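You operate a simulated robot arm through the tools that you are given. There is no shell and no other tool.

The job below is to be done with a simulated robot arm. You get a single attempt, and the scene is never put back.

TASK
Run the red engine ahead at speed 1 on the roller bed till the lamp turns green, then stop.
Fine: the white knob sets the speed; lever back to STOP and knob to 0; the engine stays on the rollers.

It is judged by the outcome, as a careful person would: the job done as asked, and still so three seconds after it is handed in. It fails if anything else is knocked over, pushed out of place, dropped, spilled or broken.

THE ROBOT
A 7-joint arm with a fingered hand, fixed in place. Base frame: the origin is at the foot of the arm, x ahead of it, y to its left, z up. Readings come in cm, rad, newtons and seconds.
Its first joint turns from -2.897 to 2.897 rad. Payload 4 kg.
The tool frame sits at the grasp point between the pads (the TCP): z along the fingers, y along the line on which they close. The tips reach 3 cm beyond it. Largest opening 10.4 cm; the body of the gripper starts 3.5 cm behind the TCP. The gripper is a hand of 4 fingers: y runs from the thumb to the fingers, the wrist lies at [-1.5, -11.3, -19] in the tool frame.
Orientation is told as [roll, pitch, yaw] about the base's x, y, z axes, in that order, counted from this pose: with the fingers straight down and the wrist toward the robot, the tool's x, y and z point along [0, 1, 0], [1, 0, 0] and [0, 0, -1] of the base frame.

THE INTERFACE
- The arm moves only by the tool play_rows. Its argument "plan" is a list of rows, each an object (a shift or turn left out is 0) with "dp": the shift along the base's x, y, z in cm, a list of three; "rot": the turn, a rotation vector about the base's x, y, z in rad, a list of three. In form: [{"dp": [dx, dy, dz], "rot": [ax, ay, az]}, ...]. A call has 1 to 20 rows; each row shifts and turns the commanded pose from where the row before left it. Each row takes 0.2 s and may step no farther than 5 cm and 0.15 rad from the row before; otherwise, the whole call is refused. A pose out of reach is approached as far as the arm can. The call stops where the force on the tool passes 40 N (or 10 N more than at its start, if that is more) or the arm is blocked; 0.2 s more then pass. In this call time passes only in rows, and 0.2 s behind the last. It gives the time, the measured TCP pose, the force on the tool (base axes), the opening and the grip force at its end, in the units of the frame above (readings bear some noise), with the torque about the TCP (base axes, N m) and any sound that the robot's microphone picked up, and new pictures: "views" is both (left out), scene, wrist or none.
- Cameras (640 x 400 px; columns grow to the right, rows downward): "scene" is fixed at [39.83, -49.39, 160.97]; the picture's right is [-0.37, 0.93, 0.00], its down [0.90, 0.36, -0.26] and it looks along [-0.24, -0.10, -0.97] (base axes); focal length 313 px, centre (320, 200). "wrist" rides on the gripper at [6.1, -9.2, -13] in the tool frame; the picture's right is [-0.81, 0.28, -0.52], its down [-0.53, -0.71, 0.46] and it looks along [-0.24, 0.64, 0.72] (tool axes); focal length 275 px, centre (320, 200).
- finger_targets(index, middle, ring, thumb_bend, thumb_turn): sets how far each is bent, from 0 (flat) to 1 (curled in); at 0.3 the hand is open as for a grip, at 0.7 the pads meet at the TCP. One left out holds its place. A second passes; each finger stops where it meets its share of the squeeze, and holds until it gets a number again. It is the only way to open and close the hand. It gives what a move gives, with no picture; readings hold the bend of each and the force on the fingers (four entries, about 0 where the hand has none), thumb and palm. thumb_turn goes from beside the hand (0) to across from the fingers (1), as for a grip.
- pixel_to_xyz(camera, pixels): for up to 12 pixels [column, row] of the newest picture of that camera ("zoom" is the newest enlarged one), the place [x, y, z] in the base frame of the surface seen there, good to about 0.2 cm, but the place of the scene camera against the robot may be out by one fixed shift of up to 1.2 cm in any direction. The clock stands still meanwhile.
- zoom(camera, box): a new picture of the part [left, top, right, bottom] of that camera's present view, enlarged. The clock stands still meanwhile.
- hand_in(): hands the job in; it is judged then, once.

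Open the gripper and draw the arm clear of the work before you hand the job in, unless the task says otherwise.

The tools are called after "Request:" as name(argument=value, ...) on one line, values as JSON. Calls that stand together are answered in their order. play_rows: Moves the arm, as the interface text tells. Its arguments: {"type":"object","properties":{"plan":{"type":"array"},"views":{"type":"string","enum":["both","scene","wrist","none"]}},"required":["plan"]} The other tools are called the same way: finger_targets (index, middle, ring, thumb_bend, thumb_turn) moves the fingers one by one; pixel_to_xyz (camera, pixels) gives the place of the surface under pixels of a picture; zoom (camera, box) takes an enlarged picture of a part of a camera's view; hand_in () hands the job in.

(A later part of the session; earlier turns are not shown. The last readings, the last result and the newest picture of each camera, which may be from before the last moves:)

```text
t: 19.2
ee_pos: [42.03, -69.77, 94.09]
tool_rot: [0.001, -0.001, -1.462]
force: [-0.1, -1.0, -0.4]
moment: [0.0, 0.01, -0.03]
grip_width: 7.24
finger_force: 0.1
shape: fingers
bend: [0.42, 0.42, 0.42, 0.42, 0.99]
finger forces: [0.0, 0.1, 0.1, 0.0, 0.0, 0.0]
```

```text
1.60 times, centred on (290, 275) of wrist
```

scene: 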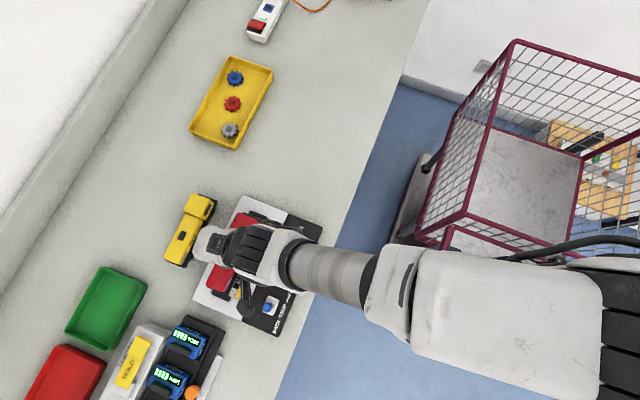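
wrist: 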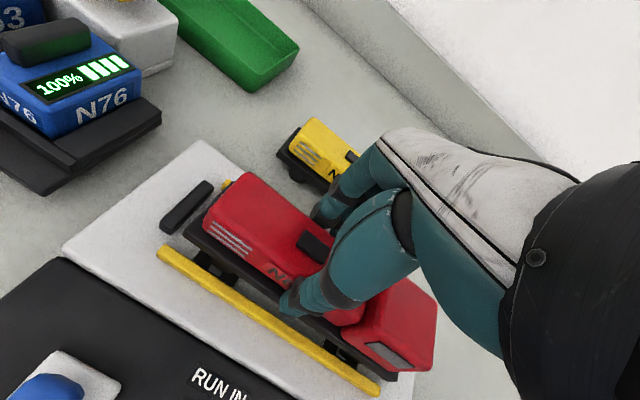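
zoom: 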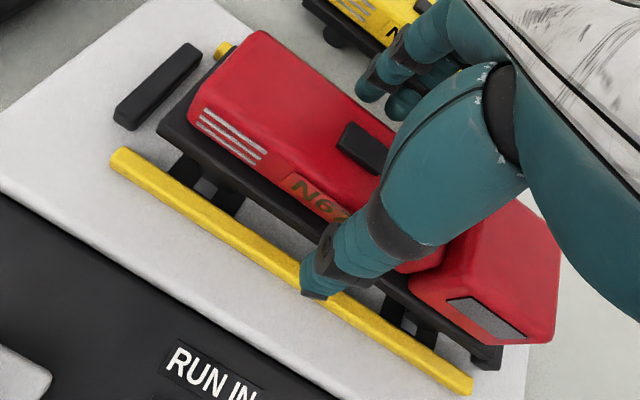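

Released. The engine seems slightly shifted away; I lift straight up and back off to look.

Request:
play_rows(plan=[{"dp": [0, 0, 1.0]}, {"dp": [0, 0, 2]}, {"dp": [0, 0, 3]}, {"dp": [0, 0, 3]}, {"dp": [0, 0, 3]}, {"dp": [0, 0, 3]}])

Request:
zoom(camera="wrist", box=[130, 150, 450, 400])

```text
t: 20.6
ee_pos: [42.04, -69.68, 109.26]
tool_rot: [0.0, 0.003, -1.462]
force: [0.1, -1.1, 0.5]
moment: [0.03, 0.0, -0.01]
grip_width: 7.24
finger_force: 0.1
shape: fingers
bend: [0.42, 0.42, 0.42, 0.42, 0.99]
finger forces: [0.0, 0.0, 0.1, 0.0, 0.0, 0.0]
```

scene: 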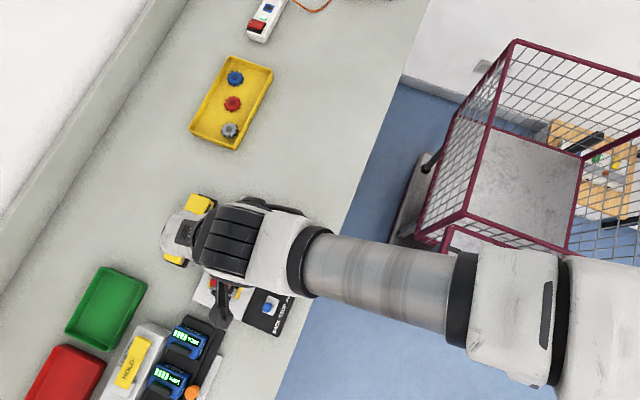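
wrist: 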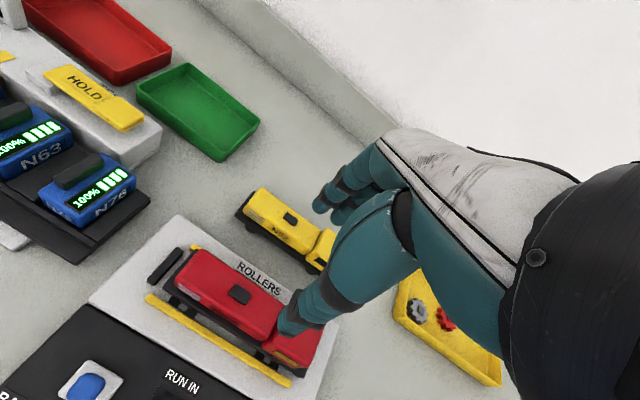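

```text
1.60 times, centred on (290, 275) of wrist
```

zoom: 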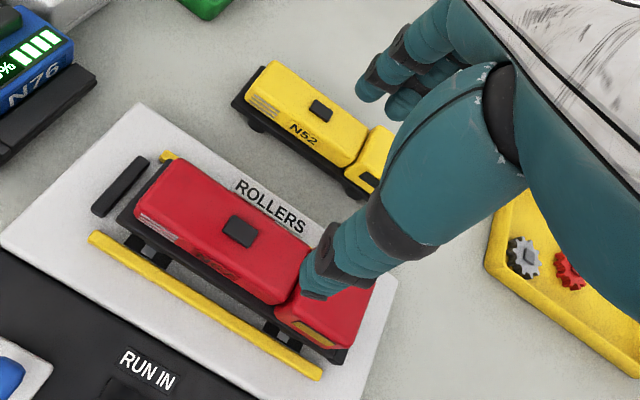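

I measure the engine's seating: near chassis edge and deck height at both ends, rails and end stops.

Request:
pixel_to_xyz(camera="zoom", pixels=[[120, 222], [225, 285], [340, 360], [240, 232], [165, 158], [92, 237], [200, 300], [318, 374], [125, 185], [142, 190], [180, 270], [345, 350]])

Request:
zoom(camera="wrist", box=[140, 230, 330, 390])

```text
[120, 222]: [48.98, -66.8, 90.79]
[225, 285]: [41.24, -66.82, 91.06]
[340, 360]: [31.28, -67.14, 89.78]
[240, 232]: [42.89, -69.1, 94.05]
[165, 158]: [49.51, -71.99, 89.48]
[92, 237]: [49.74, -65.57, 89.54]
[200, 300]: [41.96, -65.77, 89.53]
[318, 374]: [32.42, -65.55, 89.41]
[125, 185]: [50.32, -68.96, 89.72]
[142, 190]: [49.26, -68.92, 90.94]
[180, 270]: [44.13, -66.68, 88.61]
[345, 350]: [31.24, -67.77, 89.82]
```

```text
2.50 times, centred on (235, 310) of wrist
```

zoom: 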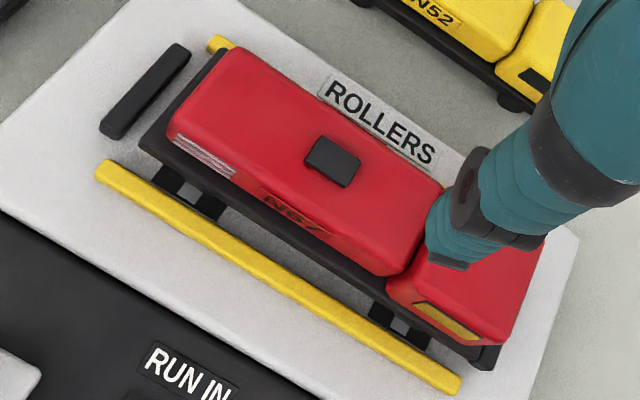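

Engine is level on the rollers, between rails (centre y≈−69.0), rear end 49.2 vs stop 50.3. Now I swing to above the knob with yaw ≈+0.3.

Request:
play_rows(plan=[{"dp": [-0.5, 1, 0], "rot": [0, 0, 0.14]}, {"dp": [-0.5, 1, 0], "rot": [0, 0, 0.14]}, {"dp": [-0.7, 1, 0], "rot": [0, 0, 0.14]}, {"dp": [-0.7, 1, 0], "rot": [0, 0, 0.14]}, {"dp": [-0.7, 1, 0], "rot": [0, 0, 0.14]}, {"dp": [-0.7, 1, 0], "rot": [0, 0, 0.14]}, {"dp": [-0.7, 1, 0], "rot": [0, 0, 0.14]}, {"dp": [-0.7, 1, 0], "rot": [0, 0, 0.14]}, {"dp": [-0.7, 1, 0], "rot": [0, 0, 0.14]}, {"dp": [-0.7, 1, 0], "rot": [0, 0, 0.14]}, {"dp": [-0.7, 1, 0], "rot": [0, 0, 0.14]}, {"dp": [-0.7, 0.7, 0], "rot": [0, 0, 0.14]}, {"dp": [0, 0, 0], "rot": [0, 0, 0.08]}])

Request:
zoom(camera="scene", box=[180, 180, 340, 340])

Request:
zoom(camera="wrist", box=[130, 150, 450, 400])

```text
t: 23.4
ee_pos: [33.97, -58.07, 109.16]
tool_rot: [-0.001, 0.002, 0.3]
force: [-1.1, -0.2, -0.5]
moment: [0.04, 0.02, 0.01]
grip_width: 7.23
finger_force: 0.0
shape: fingers
bend: [0.42, 0.42, 0.42, 0.42, 0.99]
finger forces: [0.0, 0.1, 0.0, 0.0, 0.0, 0.1]
```

scene: 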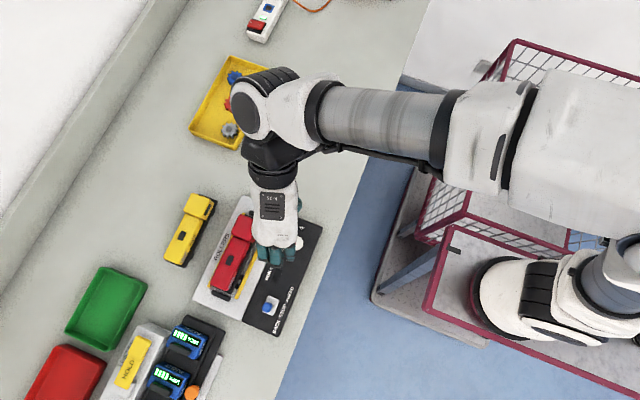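
wrist: 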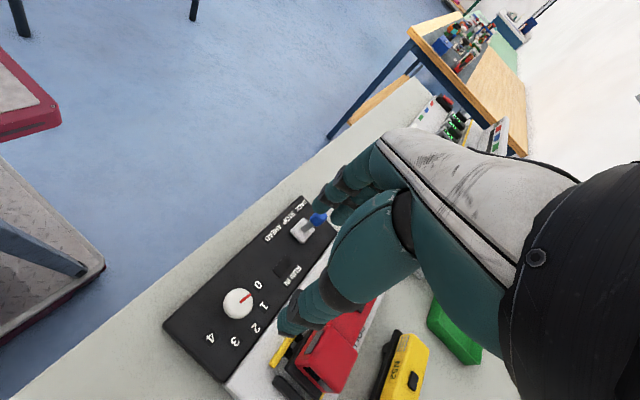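

```text
2.50 times, centred on (260, 260) of scene
```

zoom: 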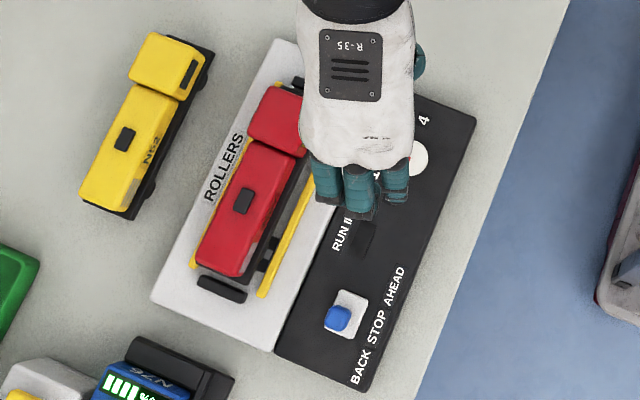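

```text
1.60 times, centred on (290, 275) of wrist
```

zoom: 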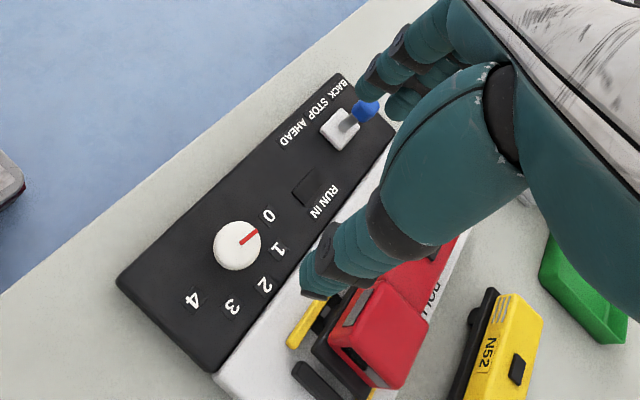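

I'll zoom on the knob and measure labels, knob centre, and pointer in 3D to get precise angles.

Request:
zoom(camera="wrist", box=[190, 250, 290, 360])

```text
3.64 times, centred on (240, 305) of wrist
```

zoom: 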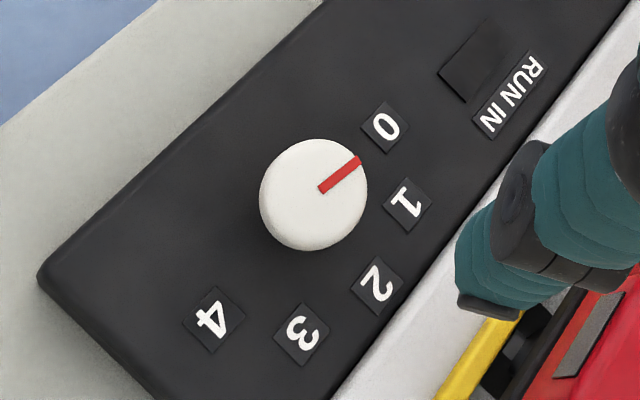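

Request:
pixel_to_xyz(camera="zoom", pixels=[[386, 128], [407, 205], [378, 284], [303, 334], [214, 319], [320, 190], [358, 160], [270, 180], [345, 148], [300, 235], [350, 215], [268, 215]])

```text
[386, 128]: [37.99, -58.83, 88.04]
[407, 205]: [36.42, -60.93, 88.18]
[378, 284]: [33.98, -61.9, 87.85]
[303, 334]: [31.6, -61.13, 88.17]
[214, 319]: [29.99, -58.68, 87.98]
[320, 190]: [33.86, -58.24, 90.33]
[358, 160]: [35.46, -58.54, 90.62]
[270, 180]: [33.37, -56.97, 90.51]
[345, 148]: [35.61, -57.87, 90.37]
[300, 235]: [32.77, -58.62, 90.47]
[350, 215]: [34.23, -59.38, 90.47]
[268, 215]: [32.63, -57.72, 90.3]
```

Labels give a dial centre ≈(34.0,−57.9), with 38° per step clockwise (−0.66 rad for 0→1); the pointer is at 0. I set the thumb and middle finger for a pinch, with index and ring held open, and descend partway.

Request:
finger_targets(index=0.3, middle=0.46, ring=0.3, thumb_bend=0.46, thumb_turn=1.0)

Request:
play_rows(plan=[{"dp": [0, 0.1, -2]}, {"dp": [0, 0, -3]}, {"dp": [0, 0, -3]}, {"dp": [0, 0, -2.5]}, {"dp": [0, 0, -1.5]}])

Request:
zoom(camera="wrist", box=[190, 180, 430, 390])

Request:
zoom(camera="scene", box=[220, 180, 340, 300])

```text
t: 24.4
ee_pos: [34.01, -58.01, 109.05]
tool_rot: [0.001, -0.002, 0.297]
force: [-0.2, -0.3, 0.0]
moment: [-0.02, -0.02, 0.03]
grip_width: 8.27
finger_force: 0.0
shape: fingers
bend: [0.3, 0.46, 0.3, 0.46, 0.99]
finger forces: [0.0, 0.1, 0.1, 0.1, 0.0, 0.0]
```

```text
t: 25.6
ee_pos: [34.05, -58.01, 97.2]
tool_rot: [0.0, 0.001, 0.298]
force: [0.7, -0.3, -0.1]
moment: [-0.01, 0.03, 0.01]
grip_width: 8.3
finger_force: 0.0
shape: fingers
bend: [0.3, 0.46, 0.3, 0.46, 0.99]
finger forces: [0.1, 0.0, 0.1, 0.0, 0.1, 0.0]
```

scene: 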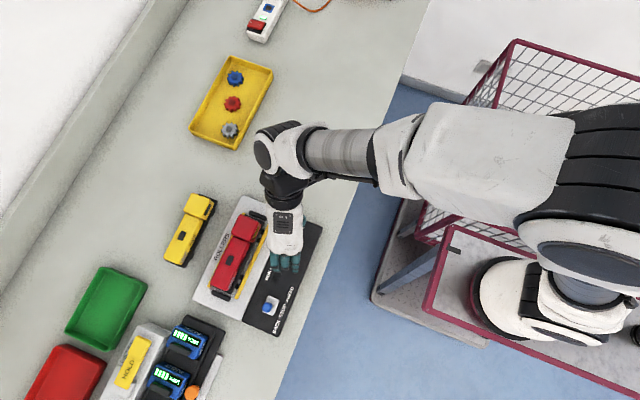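
wrist: 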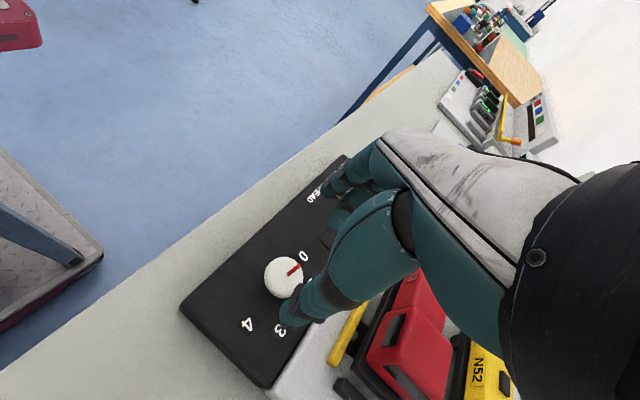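

```text
1.90 times, centred on (310, 285) of wrist
```

zoom: 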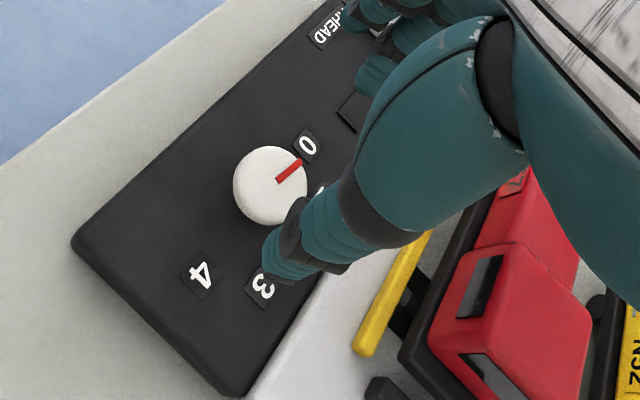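

```text
3.33 times, centred on (280, 240) of scene
```

zoom: 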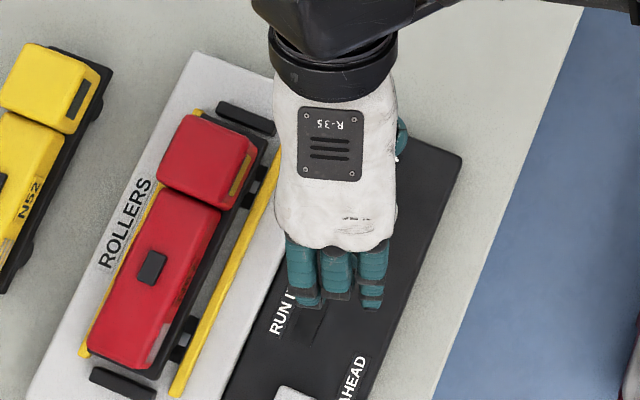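

Check thumb tip and knob positions in 3D before lowering.

Request:
pixel_to_xyz(camera="wrist", pixels=[[284, 277], [268, 270], [300, 265], [285, 318], [292, 325], [300, 318], [322, 200], [330, 215], [345, 222], [335, 195], [292, 300]])

```text
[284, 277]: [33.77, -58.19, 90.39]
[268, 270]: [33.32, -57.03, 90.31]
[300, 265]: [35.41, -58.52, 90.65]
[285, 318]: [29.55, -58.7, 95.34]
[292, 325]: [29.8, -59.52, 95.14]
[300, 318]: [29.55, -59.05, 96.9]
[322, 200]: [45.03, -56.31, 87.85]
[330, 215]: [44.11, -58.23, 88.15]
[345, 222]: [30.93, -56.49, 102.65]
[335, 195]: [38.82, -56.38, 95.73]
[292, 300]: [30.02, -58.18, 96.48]
```

Thumb is centred about the tool axis, and the TCP is over the knob centre. Lower 5.5 cm to z≈91.7.

Request:
play_rows(plan=[{"dp": [0, 0, -1.5]}, {"dp": [0, 0, -1.5]}, {"dp": [0, 0, -1.2]}, {"dp": [0, 0, -0.8]}, {"dp": [0, 0, -0.5]}])

Request:
zoom(camera="wrist", box=[220, 160, 430, 350])

```text
t: 26.8
ee_pos: [34.13, -57.96, 91.67]
tool_rot: [0.001, 0.001, 0.299]
force: [0.0, 0.8, 1.0]
moment: [0.03, 0.0, 0.01]
grip_width: 8.3
finger_force: 0.0
shape: fingers
bend: [0.3, 0.46, 0.3, 0.46, 0.99]
finger forces: [0.0, 0.1, 0.1, 0.1, 0.1, 0.0]
```

scene: 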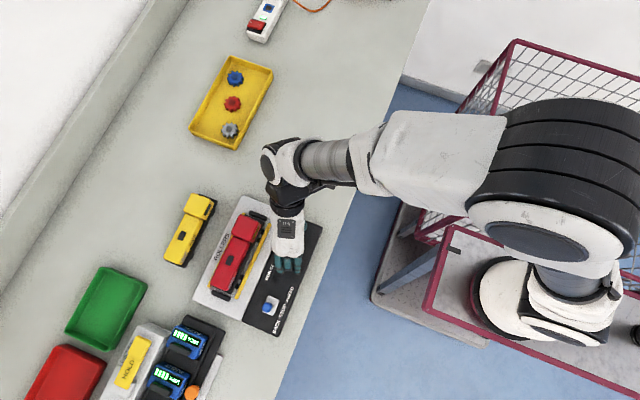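
wrist: 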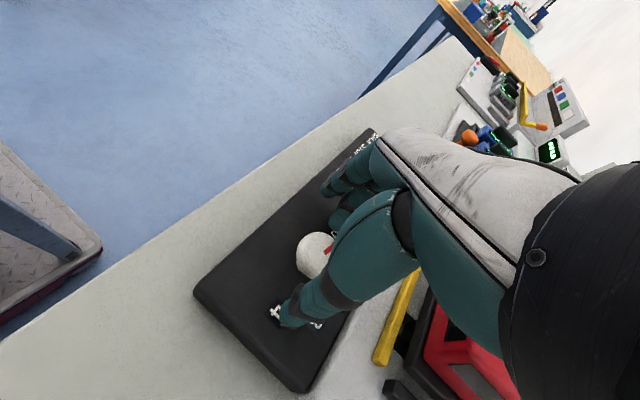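

```text
2.11 times, centred on (325, 255) of wrist
```

zoom: 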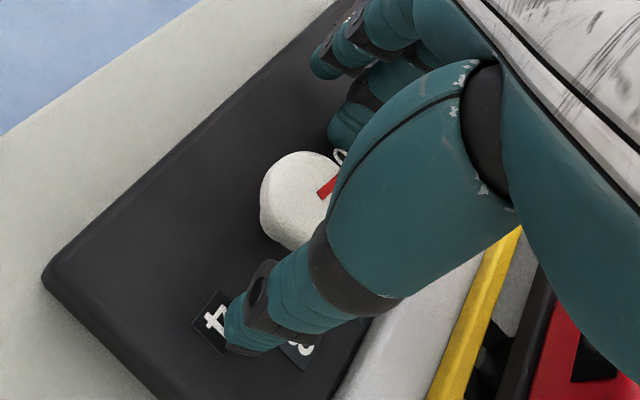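

The pinch straddles the knob. Close thumb and middle onto it.

Request:
finger_targets(middle=0.58, thumb_bend=0.58)

Request:
finger_targets(middle=0.68, thumb_bend=0.68)

Request:
zoom(camera="wrist", box=[220, 160, 430, 350])

```text
t: 27.8
ee_pos: [33.93, -57.9, 91.69]
tool_rot: [0.001, -0.001, 0.298]
force: [0.0, -0.1, 0.9]
moment: [0.01, 0.01, 0.0]
grip_width: 6.89
finger_force: 0.0
shape: fingers
bend: [0.3, 0.57, 0.3, 0.57, 1.0]
finger forces: [0.0, 0.0, 0.0, 0.1, 0.1, 0.0]
```

```text
t: 28.8
ee_pos: [33.96, -57.93, 91.61]
tool_rot: [0.0, 0.0, 0.297]
force: [-5.1, -1.3, -3.8]
moment: [0.0, 0.1, 0.01]
grip_width: 6.5
finger_force: 5.3
shape: fingers
bend: [0.3, 0.65, 0.3, 0.61, 1.0]
finger forces: [0.0, 2.3, 0.0, 0.1, 7.7, 0.0]
```

```text
2.11 times, centred on (325, 255) of wrist
```

zoom: 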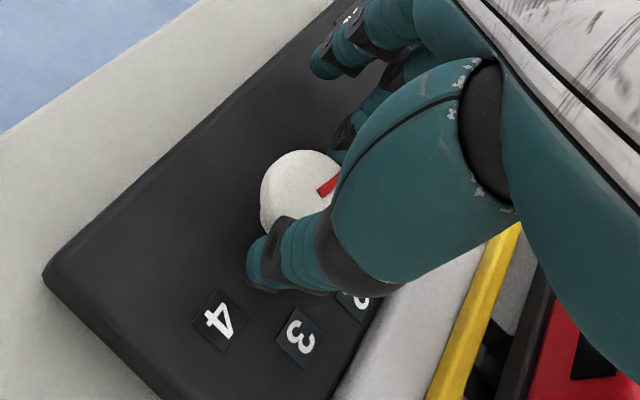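

Thumb 7.7 N, middle 2.3 N on the knob. I'll firm up the middle finger, then turn by a first −0.2 rad and check the pointer.

Request:
finger_targets(middle=0.78)

Request:
play_rows(plan=[{"rot": [0, 0, -0.07]}, {"rot": [0, 0, -0.07]}, {"rot": [0, 0, -0.07]}])

Request:
zoom(camera="wrist", box=[220, 160, 430, 350])

```text
t: 29.8
ee_pos: [34.07, -57.91, 91.65]
tool_rot: [-0.001, 0.002, 0.298]
force: [0.6, -2.6, -9.2]
moment: [0.03, 0.09, 0.01]
grip_width: 6.57
finger_force: 10.0
shape: fingers
bend: [0.3, 0.66, 0.3, 0.61, 1.0]
finger forces: [0.1, 12.3, 0.1, 0.1, 7.3, 0.1]
```

```text
t: 30.6
ee_pos: [34.07, -57.94, 91.55]
tool_rot: [0.001, 0.001, 0.088]
force: [1.7, -3.2, -9.7]
moment: [0.0, 0.03, 0.03]
grip_width: 6.45
finger_force: 9.6
shape: fingers
bend: [0.3, 0.66, 0.3, 0.62, 1.0]
finger forces: [0.0, 12.8, 0.0, 0.1, 6.2, 0.0]
```

scene: 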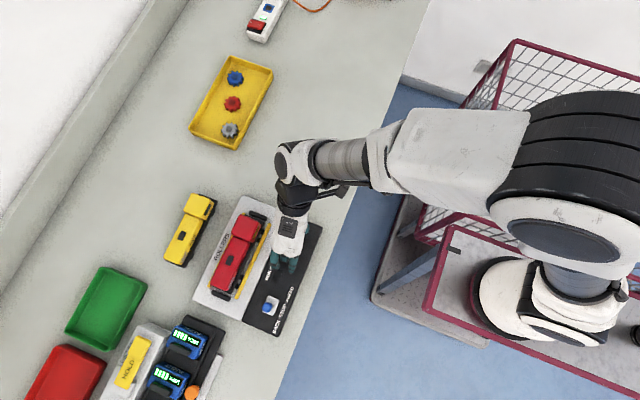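
wrist: 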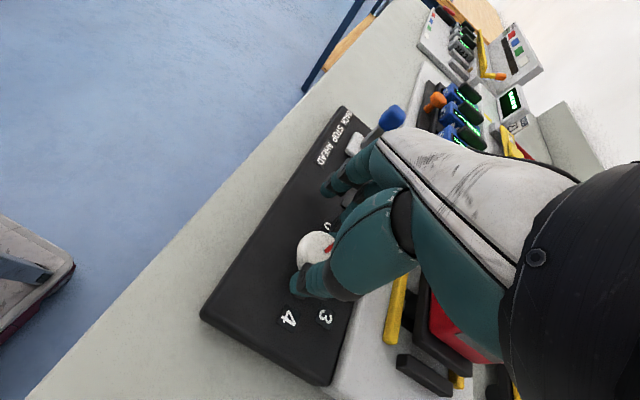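

```text
2.11 times, centred on (325, 255) of wrist
```

zoom: 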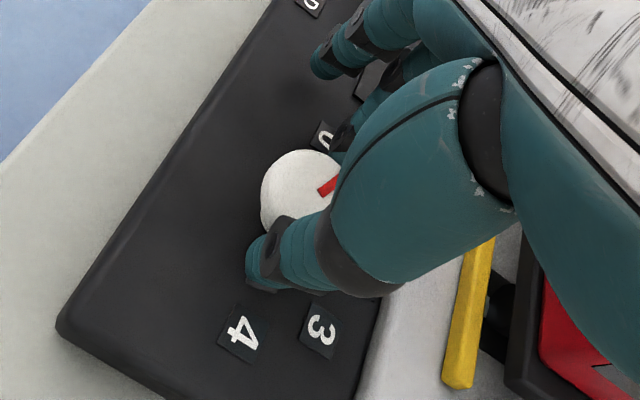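

The pointer turns with the hand (labels rotated, pointer fixed in view). Continue −0.45 rad to reach −0.66 total.

Request:
play_rows(plan=[{"rot": [0, 0, -0.075]}, {"rot": [0, 0, -0.075]}, {"rot": [0, 0, -0.075]}, {"rot": [0, 0, -0.075]}, {"rot": [0, 0, -0.075]}, {"rot": [0, 0, -0.075]}])

Request:
zoom(camera="wrist", box=[220, 160, 430, 350])

Request:
zoom(camera="scene", box=[250, 200, 330, 280])

```text
t: 32.0
ee_pos: [34.09, -57.99, 91.55]
tool_rot: [0.0, 0.0, -0.365]
force: [2.6, -4.4, -10.4]
moment: [0.03, -0.01, 0.02]
grip_width: 6.34
finger_force: 9.5
shape: fingers
bend: [0.3, 0.66, 0.3, 0.62, 1.0]
finger forces: [0.1, 13.0, 0.1, 0.0, 5.9, 0.1]
```

scene: 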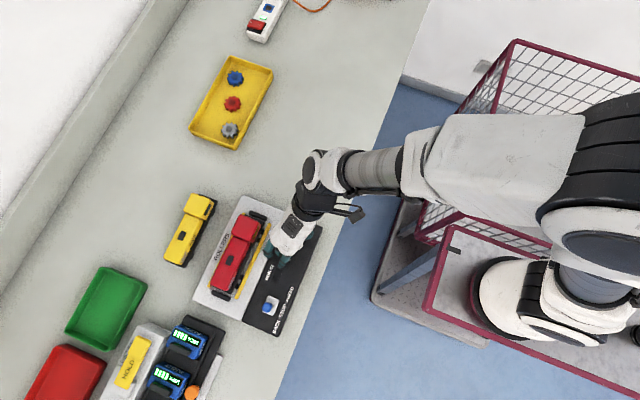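
wrist: 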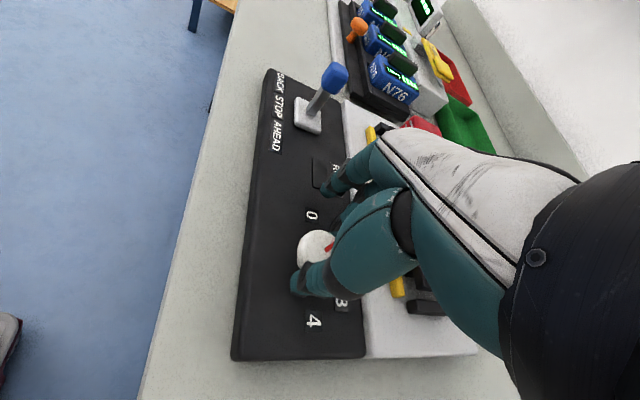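

```text
2.11 times, centred on (325, 255) of wrist
```

zoom: 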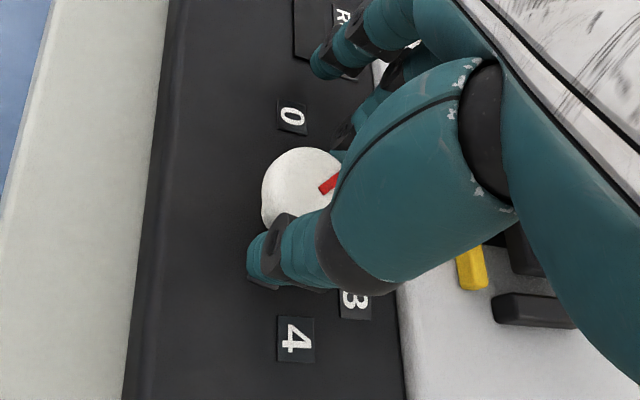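

```text
5.00 times, centred on (290, 240) of scene
```

zoom: 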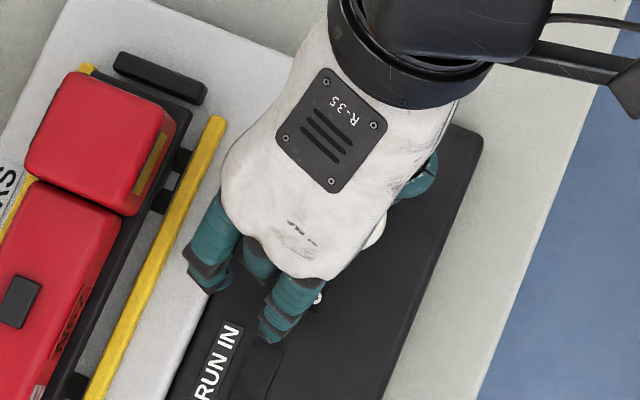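

Turned −0.66 rad. Release the pinch and lift to inspect the pointer.

Request:
finger_targets(middle=0.46, thumb_bend=0.46)

Request:
play_rows(plan=[{"dp": [0, 0, 1]}, {"dp": [0, 0, 2]}, {"dp": [0, 0, 3]}, {"dp": [0, 0, 3]}, {"dp": [0, 0, 3]}])

Request:
zoom(camera="wrist", box=[220, 180, 370, 320])

```text
t: 33.0
ee_pos: [33.98, -57.94, 91.65]
tool_rot: [0.0, -0.001, -0.363]
force: [-0.2, -0.7, 0.1]
moment: [0.02, 0.02, -0.01]
grip_width: 8.23
finger_force: 0.1
shape: fingers
bend: [0.3, 0.46, 0.3, 0.46, 1.0]
finger forces: [0.1, 0.1, 0.0, 0.1, 0.0, 0.1]
```

```text
t: 34.2
ee_pos: [34.2, -57.9, 103.6]
tool_rot: [0.002, -0.001, -0.362]
force: [-1.0, 0.2, -0.4]
moment: [0.0, 0.03, -0.01]
grip_width: 8.25
finger_force: 0.0
shape: fingers
bend: [0.3, 0.46, 0.3, 0.46, 1.0]
finger forces: [0.0, 0.0, 0.0, 0.1, 0.0, 0.0]
```

scene: 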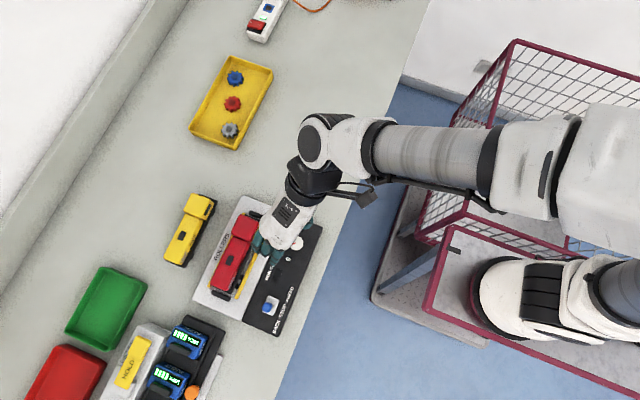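
wrist: 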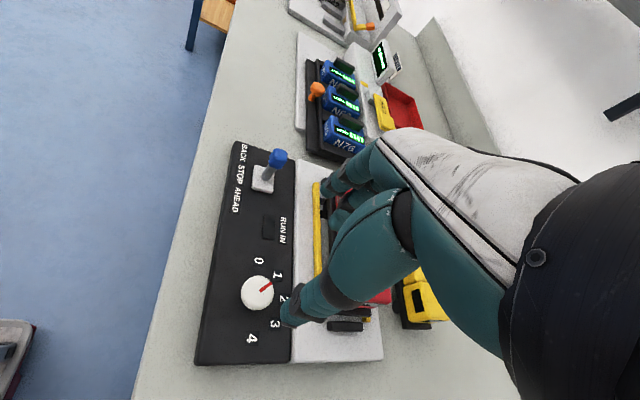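

```text
2.86 times, centred on (295, 250) of wrist
```

zoom: 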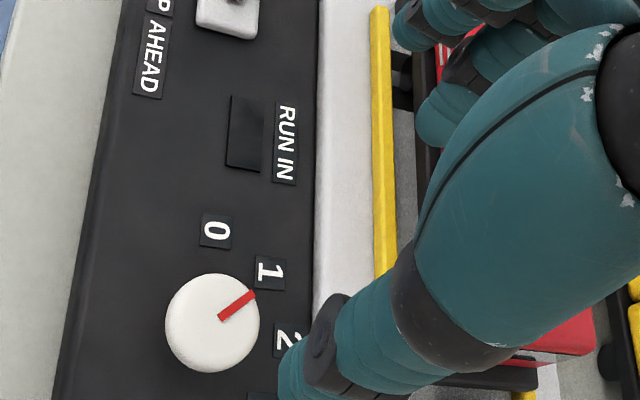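

The pointer looks aimed at 1. I check by 3D positions of pointer ends, knob rim, and labels.

Request:
pixel_to_xyz(camera="zoom", pixels=[[221, 318], [254, 293], [237, 306], [215, 231], [270, 271], [213, 320], [170, 320], [258, 318], [212, 276], [212, 368]])

Request:
zoom(camera="wrist", box=[225, 240, 305, 310])

Request:
zoom(camera="scene", box=[270, 220, 320, 270])

```text
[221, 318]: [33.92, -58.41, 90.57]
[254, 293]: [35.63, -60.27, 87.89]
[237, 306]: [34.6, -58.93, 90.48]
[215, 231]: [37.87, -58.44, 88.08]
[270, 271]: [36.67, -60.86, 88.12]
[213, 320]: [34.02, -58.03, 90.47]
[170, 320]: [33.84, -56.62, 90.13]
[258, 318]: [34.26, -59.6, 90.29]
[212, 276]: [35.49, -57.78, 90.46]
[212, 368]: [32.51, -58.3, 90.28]
```

```text
5.71 times, centred on (265, 275) of wrist
```

zoom: 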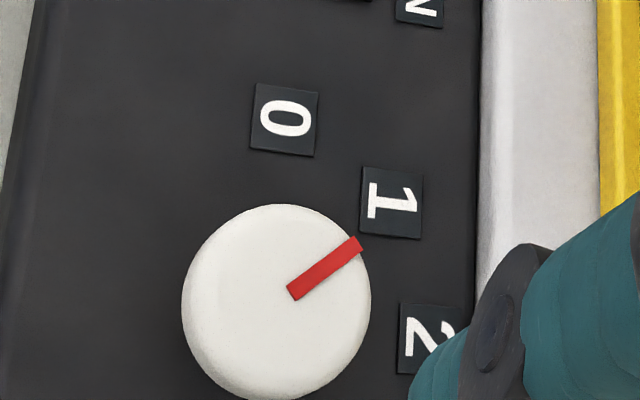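

```text
8.00 times, centred on (295, 245) of scene
```

zoom: 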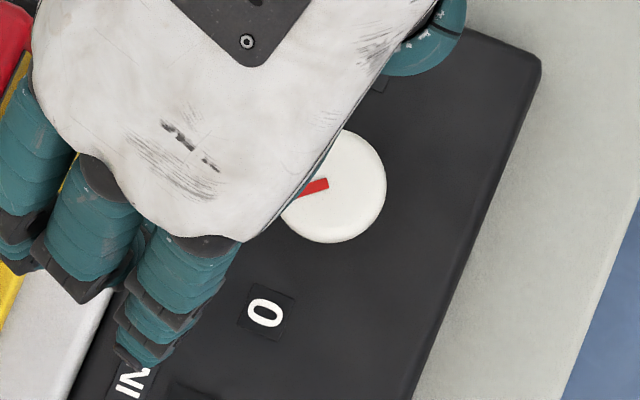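

Pointer sits on 1 (71° vs label 70.6° in the scene view). Now I measure the lever top at (277,158) and move above it with yaw 0.

Request:
pixel_to_xyz(camera="wrist", pixels=[[277, 157], [282, 152], [271, 163], [277, 166], [268, 178], [262, 180], [267, 228], [283, 158]])

Request:
play_rows(plan=[{"dp": [2.0, 0, 1], "rot": [0, 0, 0.06]}, {"dp": [2.5, 0, 0], "rot": [0, 0, 0.06]}, {"dp": [2.5, 0, 0], "rot": [0, 0, 0.06]}, {"dp": [2.5, 0, 0], "rot": [0, 0, 0.06]}, {"dp": [2.5, 0, 0], "rot": [0, 0, 0.06]}, {"dp": [1.5, 0, 0], "rot": [0, 0, 0.062]}])

Request:
zoom(camera="wrist", box=[200, 160, 440, 370])

```text
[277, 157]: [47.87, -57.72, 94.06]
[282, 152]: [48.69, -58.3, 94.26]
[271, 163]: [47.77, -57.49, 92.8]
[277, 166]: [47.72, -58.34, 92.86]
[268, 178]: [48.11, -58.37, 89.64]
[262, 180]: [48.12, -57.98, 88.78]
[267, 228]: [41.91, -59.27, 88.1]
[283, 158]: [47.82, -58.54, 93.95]
```

```text
t: 35.6
ee_pos: [47.54, -57.8, 104.59]
tool_rot: [0.001, -0.001, 0.002]
force: [1.0, -0.3, -0.4]
moment: [-0.02, -0.02, 0.02]
grip_width: 8.26
finger_force: 0.0
shape: fingers
bend: [0.3, 0.46, 0.3, 0.46, 1.0]
finger forces: [0.0, 0.0, 0.1, 0.0, 0.0, 0.0]
```

scene: 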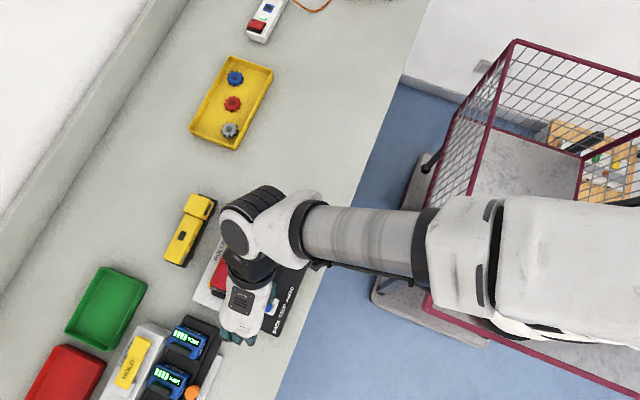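
wrist: 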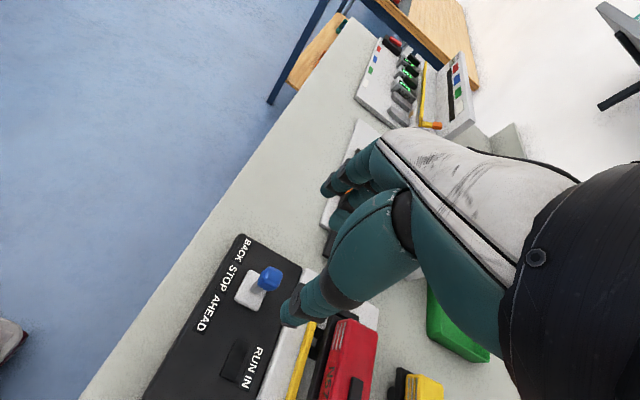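

```text
1.90 times, centred on (320, 265) of wrist
```

zoom: 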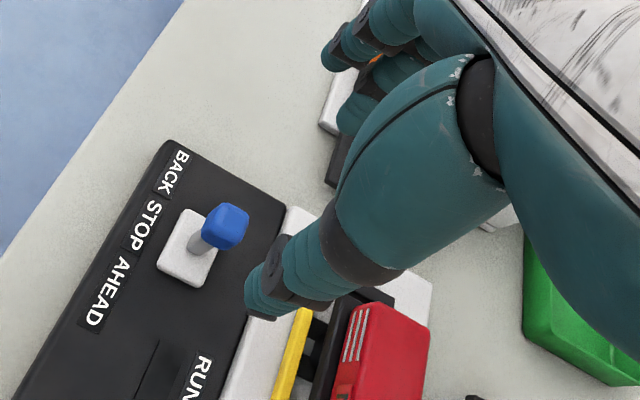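

I measure the blue knob's extents and the objects behind the fingers (charger edge near (330,245) and (340,205)).

Request:
pixel_to_xyz(camera="zoom", pixels=[[228, 212], [205, 220], [235, 240], [245, 212], [220, 248], [200, 240], [190, 255], [330, 120], [335, 170], [265, 300], [150, 360], [185, 220]])

Request:
zoom(camera="wrist", box=[220, 230, 300, 300])

```text
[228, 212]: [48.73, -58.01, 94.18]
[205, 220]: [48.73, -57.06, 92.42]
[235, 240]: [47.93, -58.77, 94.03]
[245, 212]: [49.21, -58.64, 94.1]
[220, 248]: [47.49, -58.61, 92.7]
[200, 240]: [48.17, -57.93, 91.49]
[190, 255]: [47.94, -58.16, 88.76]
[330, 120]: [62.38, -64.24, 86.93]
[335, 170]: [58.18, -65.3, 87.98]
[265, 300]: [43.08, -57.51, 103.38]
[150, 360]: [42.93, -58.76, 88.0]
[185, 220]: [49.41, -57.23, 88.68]
```

```text
5.71 times, centred on (260, 265) of wrist
```

zoom: 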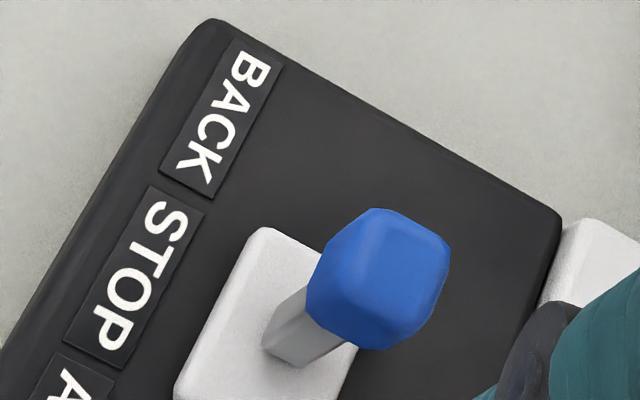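

Blue knob centre ≈(48.3,−58.0), z 91.5–94.2, and nothing lies near the fingers. Move over it and descend to TCP z≈94.

Request:
play_rows(plan=[{"dp": [0.75, -0.15, -2]}, {"dp": [0, 0, -3]}, {"dp": [0, 0, -2.5]}, {"dp": [0, 0, -1.5]}, {"dp": [0, 0, -1.0]}, {"dp": [0, 0, -0.5]}])

Request:
zoom(camera="wrist", box=[200, 160, 440, 370])

```text
t: 37.0
ee_pos: [48.24, -58.17, 94.08]
tool_rot: [0.001, -0.001, -0.002]
force: [0.9, -0.7, -0.3]
moment: [0.0, -0.03, 0.0]
grip_width: 8.24
finger_force: 0.0
shape: fingers
bend: [0.3, 0.46, 0.3, 0.46, 1.0]
finger forces: [0.0, 0.0, 0.0, 0.0, 0.1, 0.0]
```

scene: 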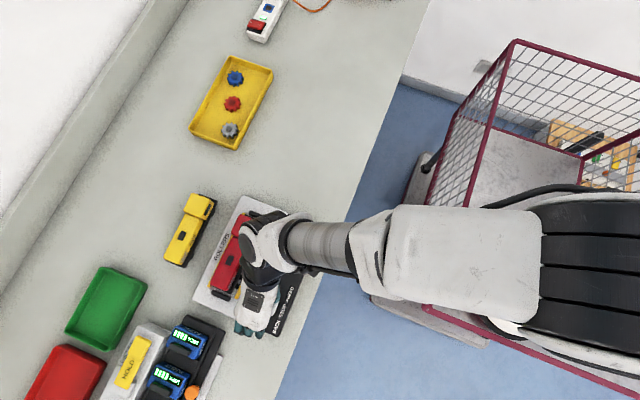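
wrist: 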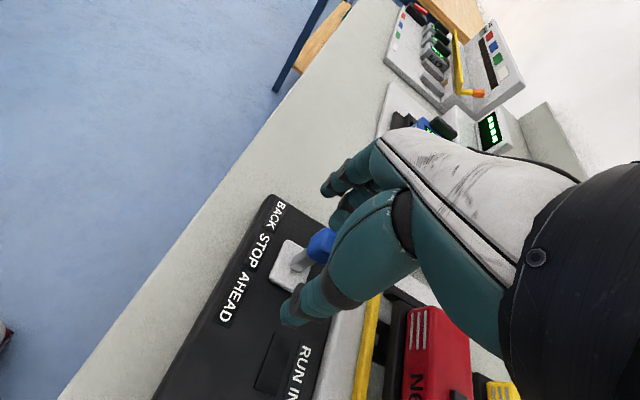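

```text
1.90 times, centred on (320, 265) of wrist
```

zoom: 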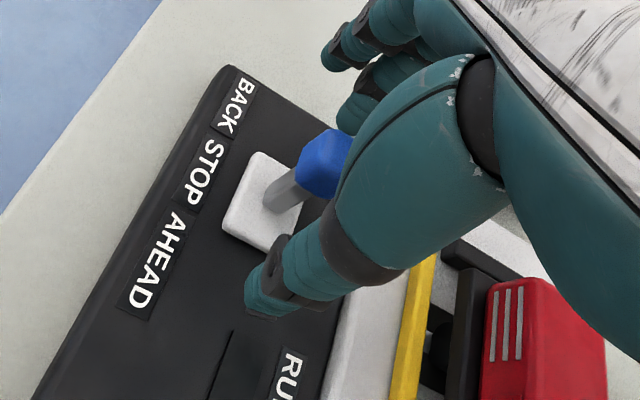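

Straddling the lever. Close thumb and middle to a light grip in steps.

Request:
finger_targets(middle=0.62, thumb_bend=0.62)

Request:
zoom(camera="wrist", box=[200, 160, 440, 370])

```text
t: 38.0
ee_pos: [48.33, -58.09, 94.06]
tool_rot: [0.0, 0.0, 0.001]
force: [-0.1, 0.4, -1.0]
moment: [0.02, -0.01, 0.01]
grip_width: 6.22
finger_force: 0.0
shape: fingers
bend: [0.3, 0.62, 0.3, 0.62, 1.0]
finger forces: [0.1, 0.0, 0.0, 0.0, 0.1, 0.1]
```

```text
1.90 times, centred on (320, 265) of wrist
```

zoom: 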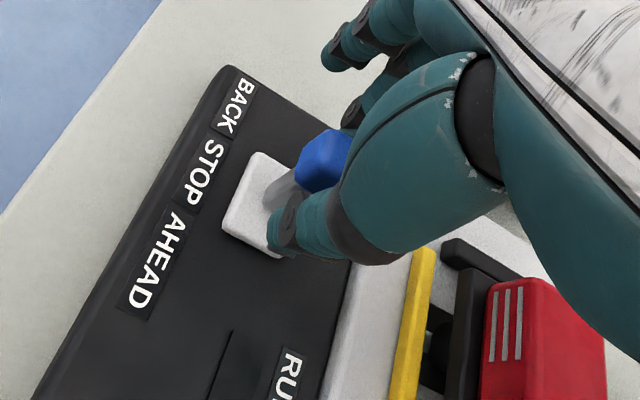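

No contact yet; bring it a little closer.

Request:
finger_targets(middle=0.66, thumb_bend=0.66)

Request:
zoom(camera="wrist", box=[200, 160, 440, 370])

```text
t: 39.0
ee_pos: [48.29, -58.01, 94.1]
tool_rot: [0.002, 0.0, 0.001]
force: [0.9, 0.2, -1.3]
moment: [-0.02, -0.01, 0.0]
grip_width: 5.81
finger_force: 0.9
shape: fingers
bend: [0.3, 0.65, 0.3, 0.65, 1.0]
finger forces: [0.1, 1.2, 0.1, 0.0, 0.7, 0.0]
```

```text
1.90 times, centred on (320, 265) of wrist
```

zoom: 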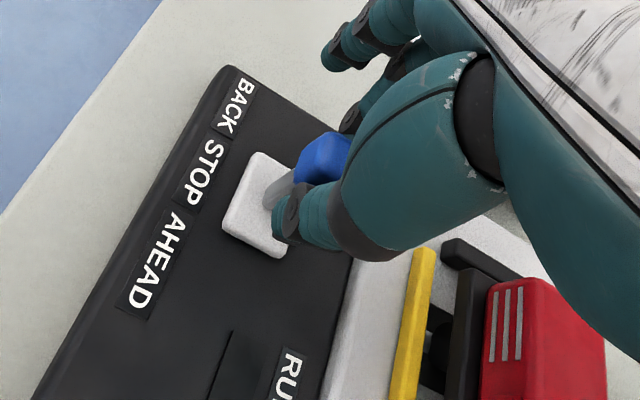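

Light contact on both sides (≈1 N), so STOP corresponds to TCP x≈48.3. Ease the lever toward AHEAD (−x).

Request:
play_rows(plan=[{"dp": [-0.4, 0, 0]}, {"dp": [-0.4, 0, -0.05]}, {"dp": [-0.4, 0, -0.1]}])

Request:
zoom(camera="wrist", box=[200, 190, 440, 400])

```text
t: 39.8
ee_pos: [47.08, -58.22, 93.97]
tool_rot: [0.0, 0.0, -0.001]
force: [0.0, 0.3, 0.0]
moment: [0.0, 0.05, 0.02]
grip_width: 5.79
finger_force: 1.1
shape: fingers
bend: [0.3, 0.65, 0.3, 0.65, 1.0]
finger forces: [0.0, 0.7, 0.1, 0.0, 0.7, 0.0]
```

scene: 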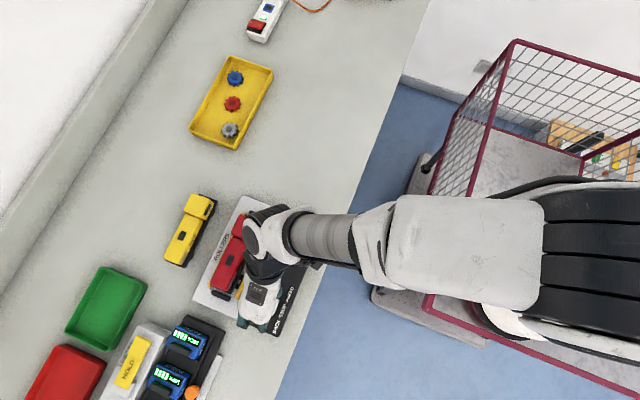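
wrist: 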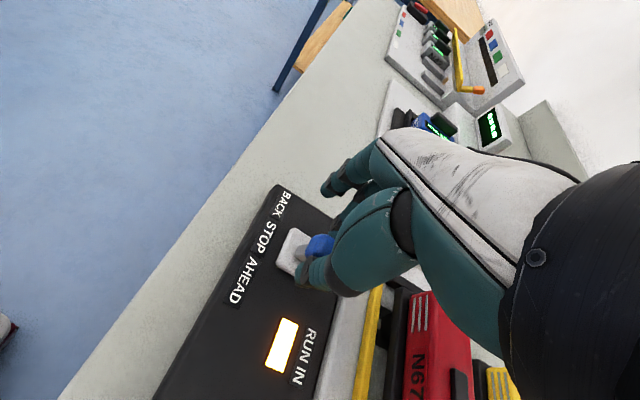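

```text
1.90 times, centred on (320, 295) of wrist
```

zoom: 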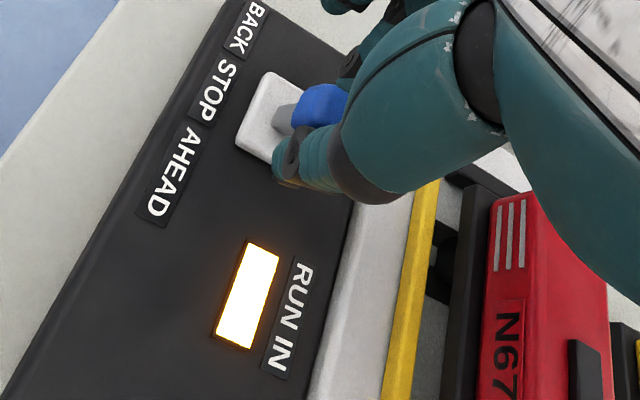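

The lamp turned amber (283,345): it's running ahead. I nudge slightly further to seat the lever fully while watching force.

Request:
play_rows(plan=[{"dp": [-0.3, 0, -0.05]}, {"dp": [-0.3, 0, -0.05]}])

Request:
zoom(camera="wrist", box=[200, 190, 440, 400])

```text
t: 40.4
ee_pos: [46.56, -58.07, 93.89]
tool_rot: [0.001, 0.001, -0.001]
force: [1.1, -0.7, -0.5]
moment: [-0.05, -0.04, -0.02]
grip_width: 5.78
finger_force: 1.7
shape: fingers
bend: [0.3, 0.65, 0.3, 0.65, 1.0]
finger forces: [0.1, 1.7, 0.1, 0.0, 0.7, 0.0]
```

scene: 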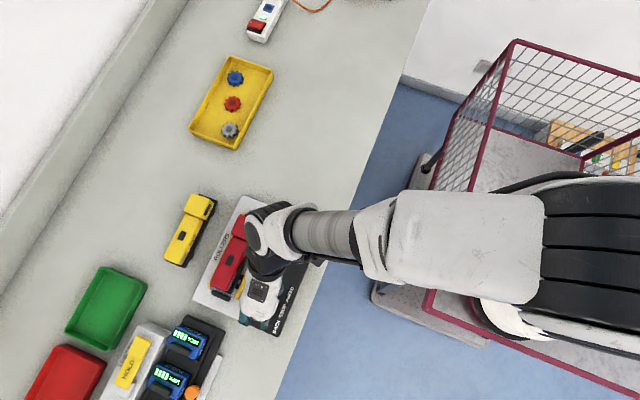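
wrist: 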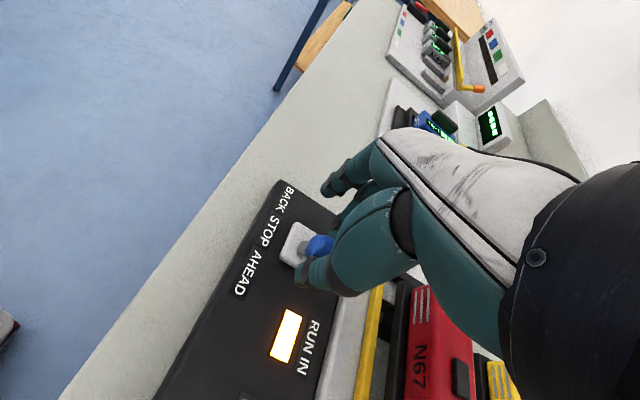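

```text
1.90 times, centred on (320, 295) of wrist
```

zoom: 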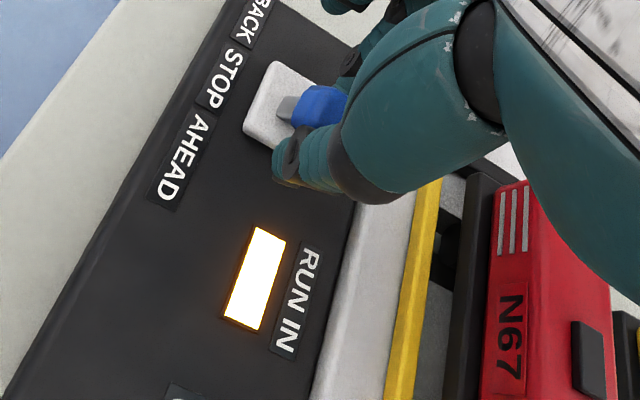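

Lever is well ahead with light force. I hold still and wait, watching lamp and engine.

Request:
play_rows(plan=[{"dp": [0, 0, 0]}, {"dp": [0, 0, 0]}, {"dp": [0, 0, 0]}, {"dp": [0, 0, 0]}], views="wrist")

```text
t: 41.4
ee_pos: [46.46, -58.13, 94.0]
tool_rot: [0.002, 0.002, 0.0]
force: [1.1, -2.4, 0.6]
moment: [-0.04, -0.07, 0.02]
grip_width: 5.81
finger_force: 0.9
shape: fingers
bend: [0.3, 0.65, 0.3, 0.65, 1.0]
finger forces: [0.0, 1.8, 0.1, 0.1, 0.7, 0.0]
```

wrist: 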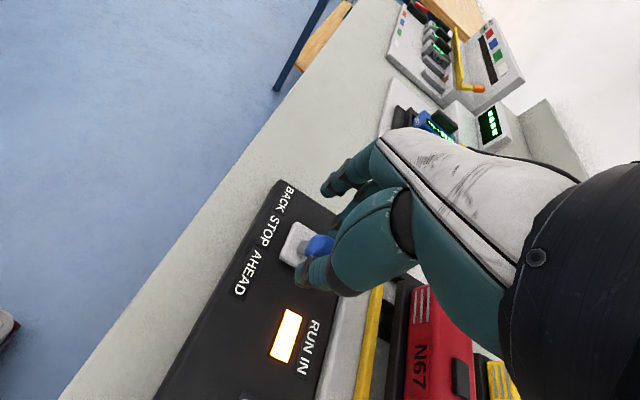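

Still amber and the engine is in place. Keep waiting.

Request:
play_rows(plan=[{"dp": [0, 0, 0]}, {"dp": [0, 0, 0]}, {"dp": [0, 0, 0]}, {"dp": [0, 0, 0]}, {"dp": [0, 0, 0]}], views="wrist")

```text
t: 42.6
ee_pos: [46.5, -58.16, 93.92]
tool_rot: [0.0, 0.001, -0.002]
force: [1.4, -1.0, -1.2]
moment: [-0.02, -0.05, 0.02]
grip_width: 5.77
finger_force: 1.2
shape: fingers
bend: [0.3, 0.65, 0.3, 0.65, 1.0]
finger forces: [0.0, 1.8, 0.0, 0.0, 0.7, 0.0]
```

wrist: 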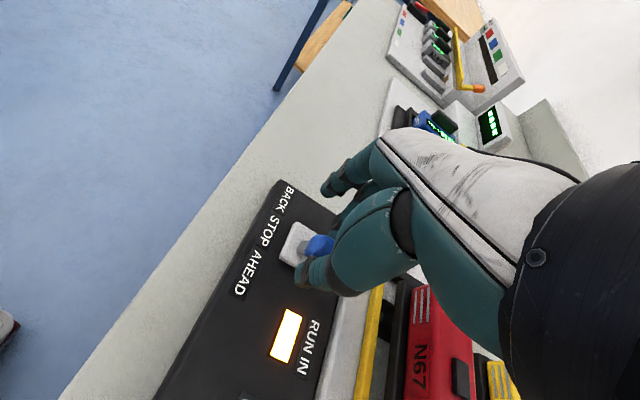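

Lamp is still amber (285,335), so I keep holding.

Request:
play_rows(plan=[{"dp": [0, 0, 0]}, {"dp": [0, 0, 0]}, {"dp": [0, 0, 0]}, {"dp": [0, 0, 0]}, {"dp": [0, 0, 0]}], views="wrist")

```text
t: 43.8
ee_pos: [46.54, -58.27, 93.9]
tool_rot: [-0.001, 0.0, -0.001]
force: [1.6, -0.3, -0.5]
moment: [-0.04, -0.06, 0.03]
grip_width: 5.79
finger_force: 0.8
shape: fingers
bend: [0.3, 0.65, 0.3, 0.65, 1.0]
finger forces: [0.0, 1.8, 0.1, 0.0, 0.7, 0.0]
```

wrist: 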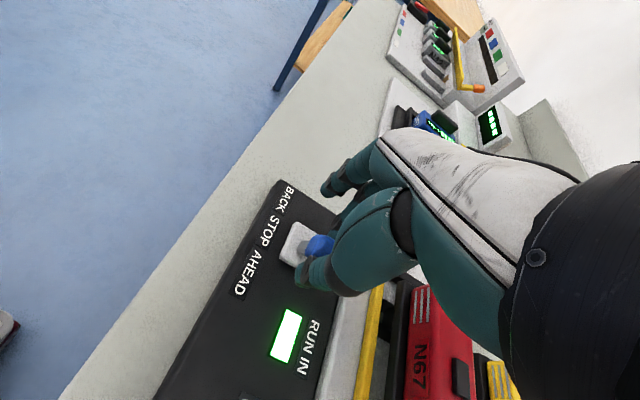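

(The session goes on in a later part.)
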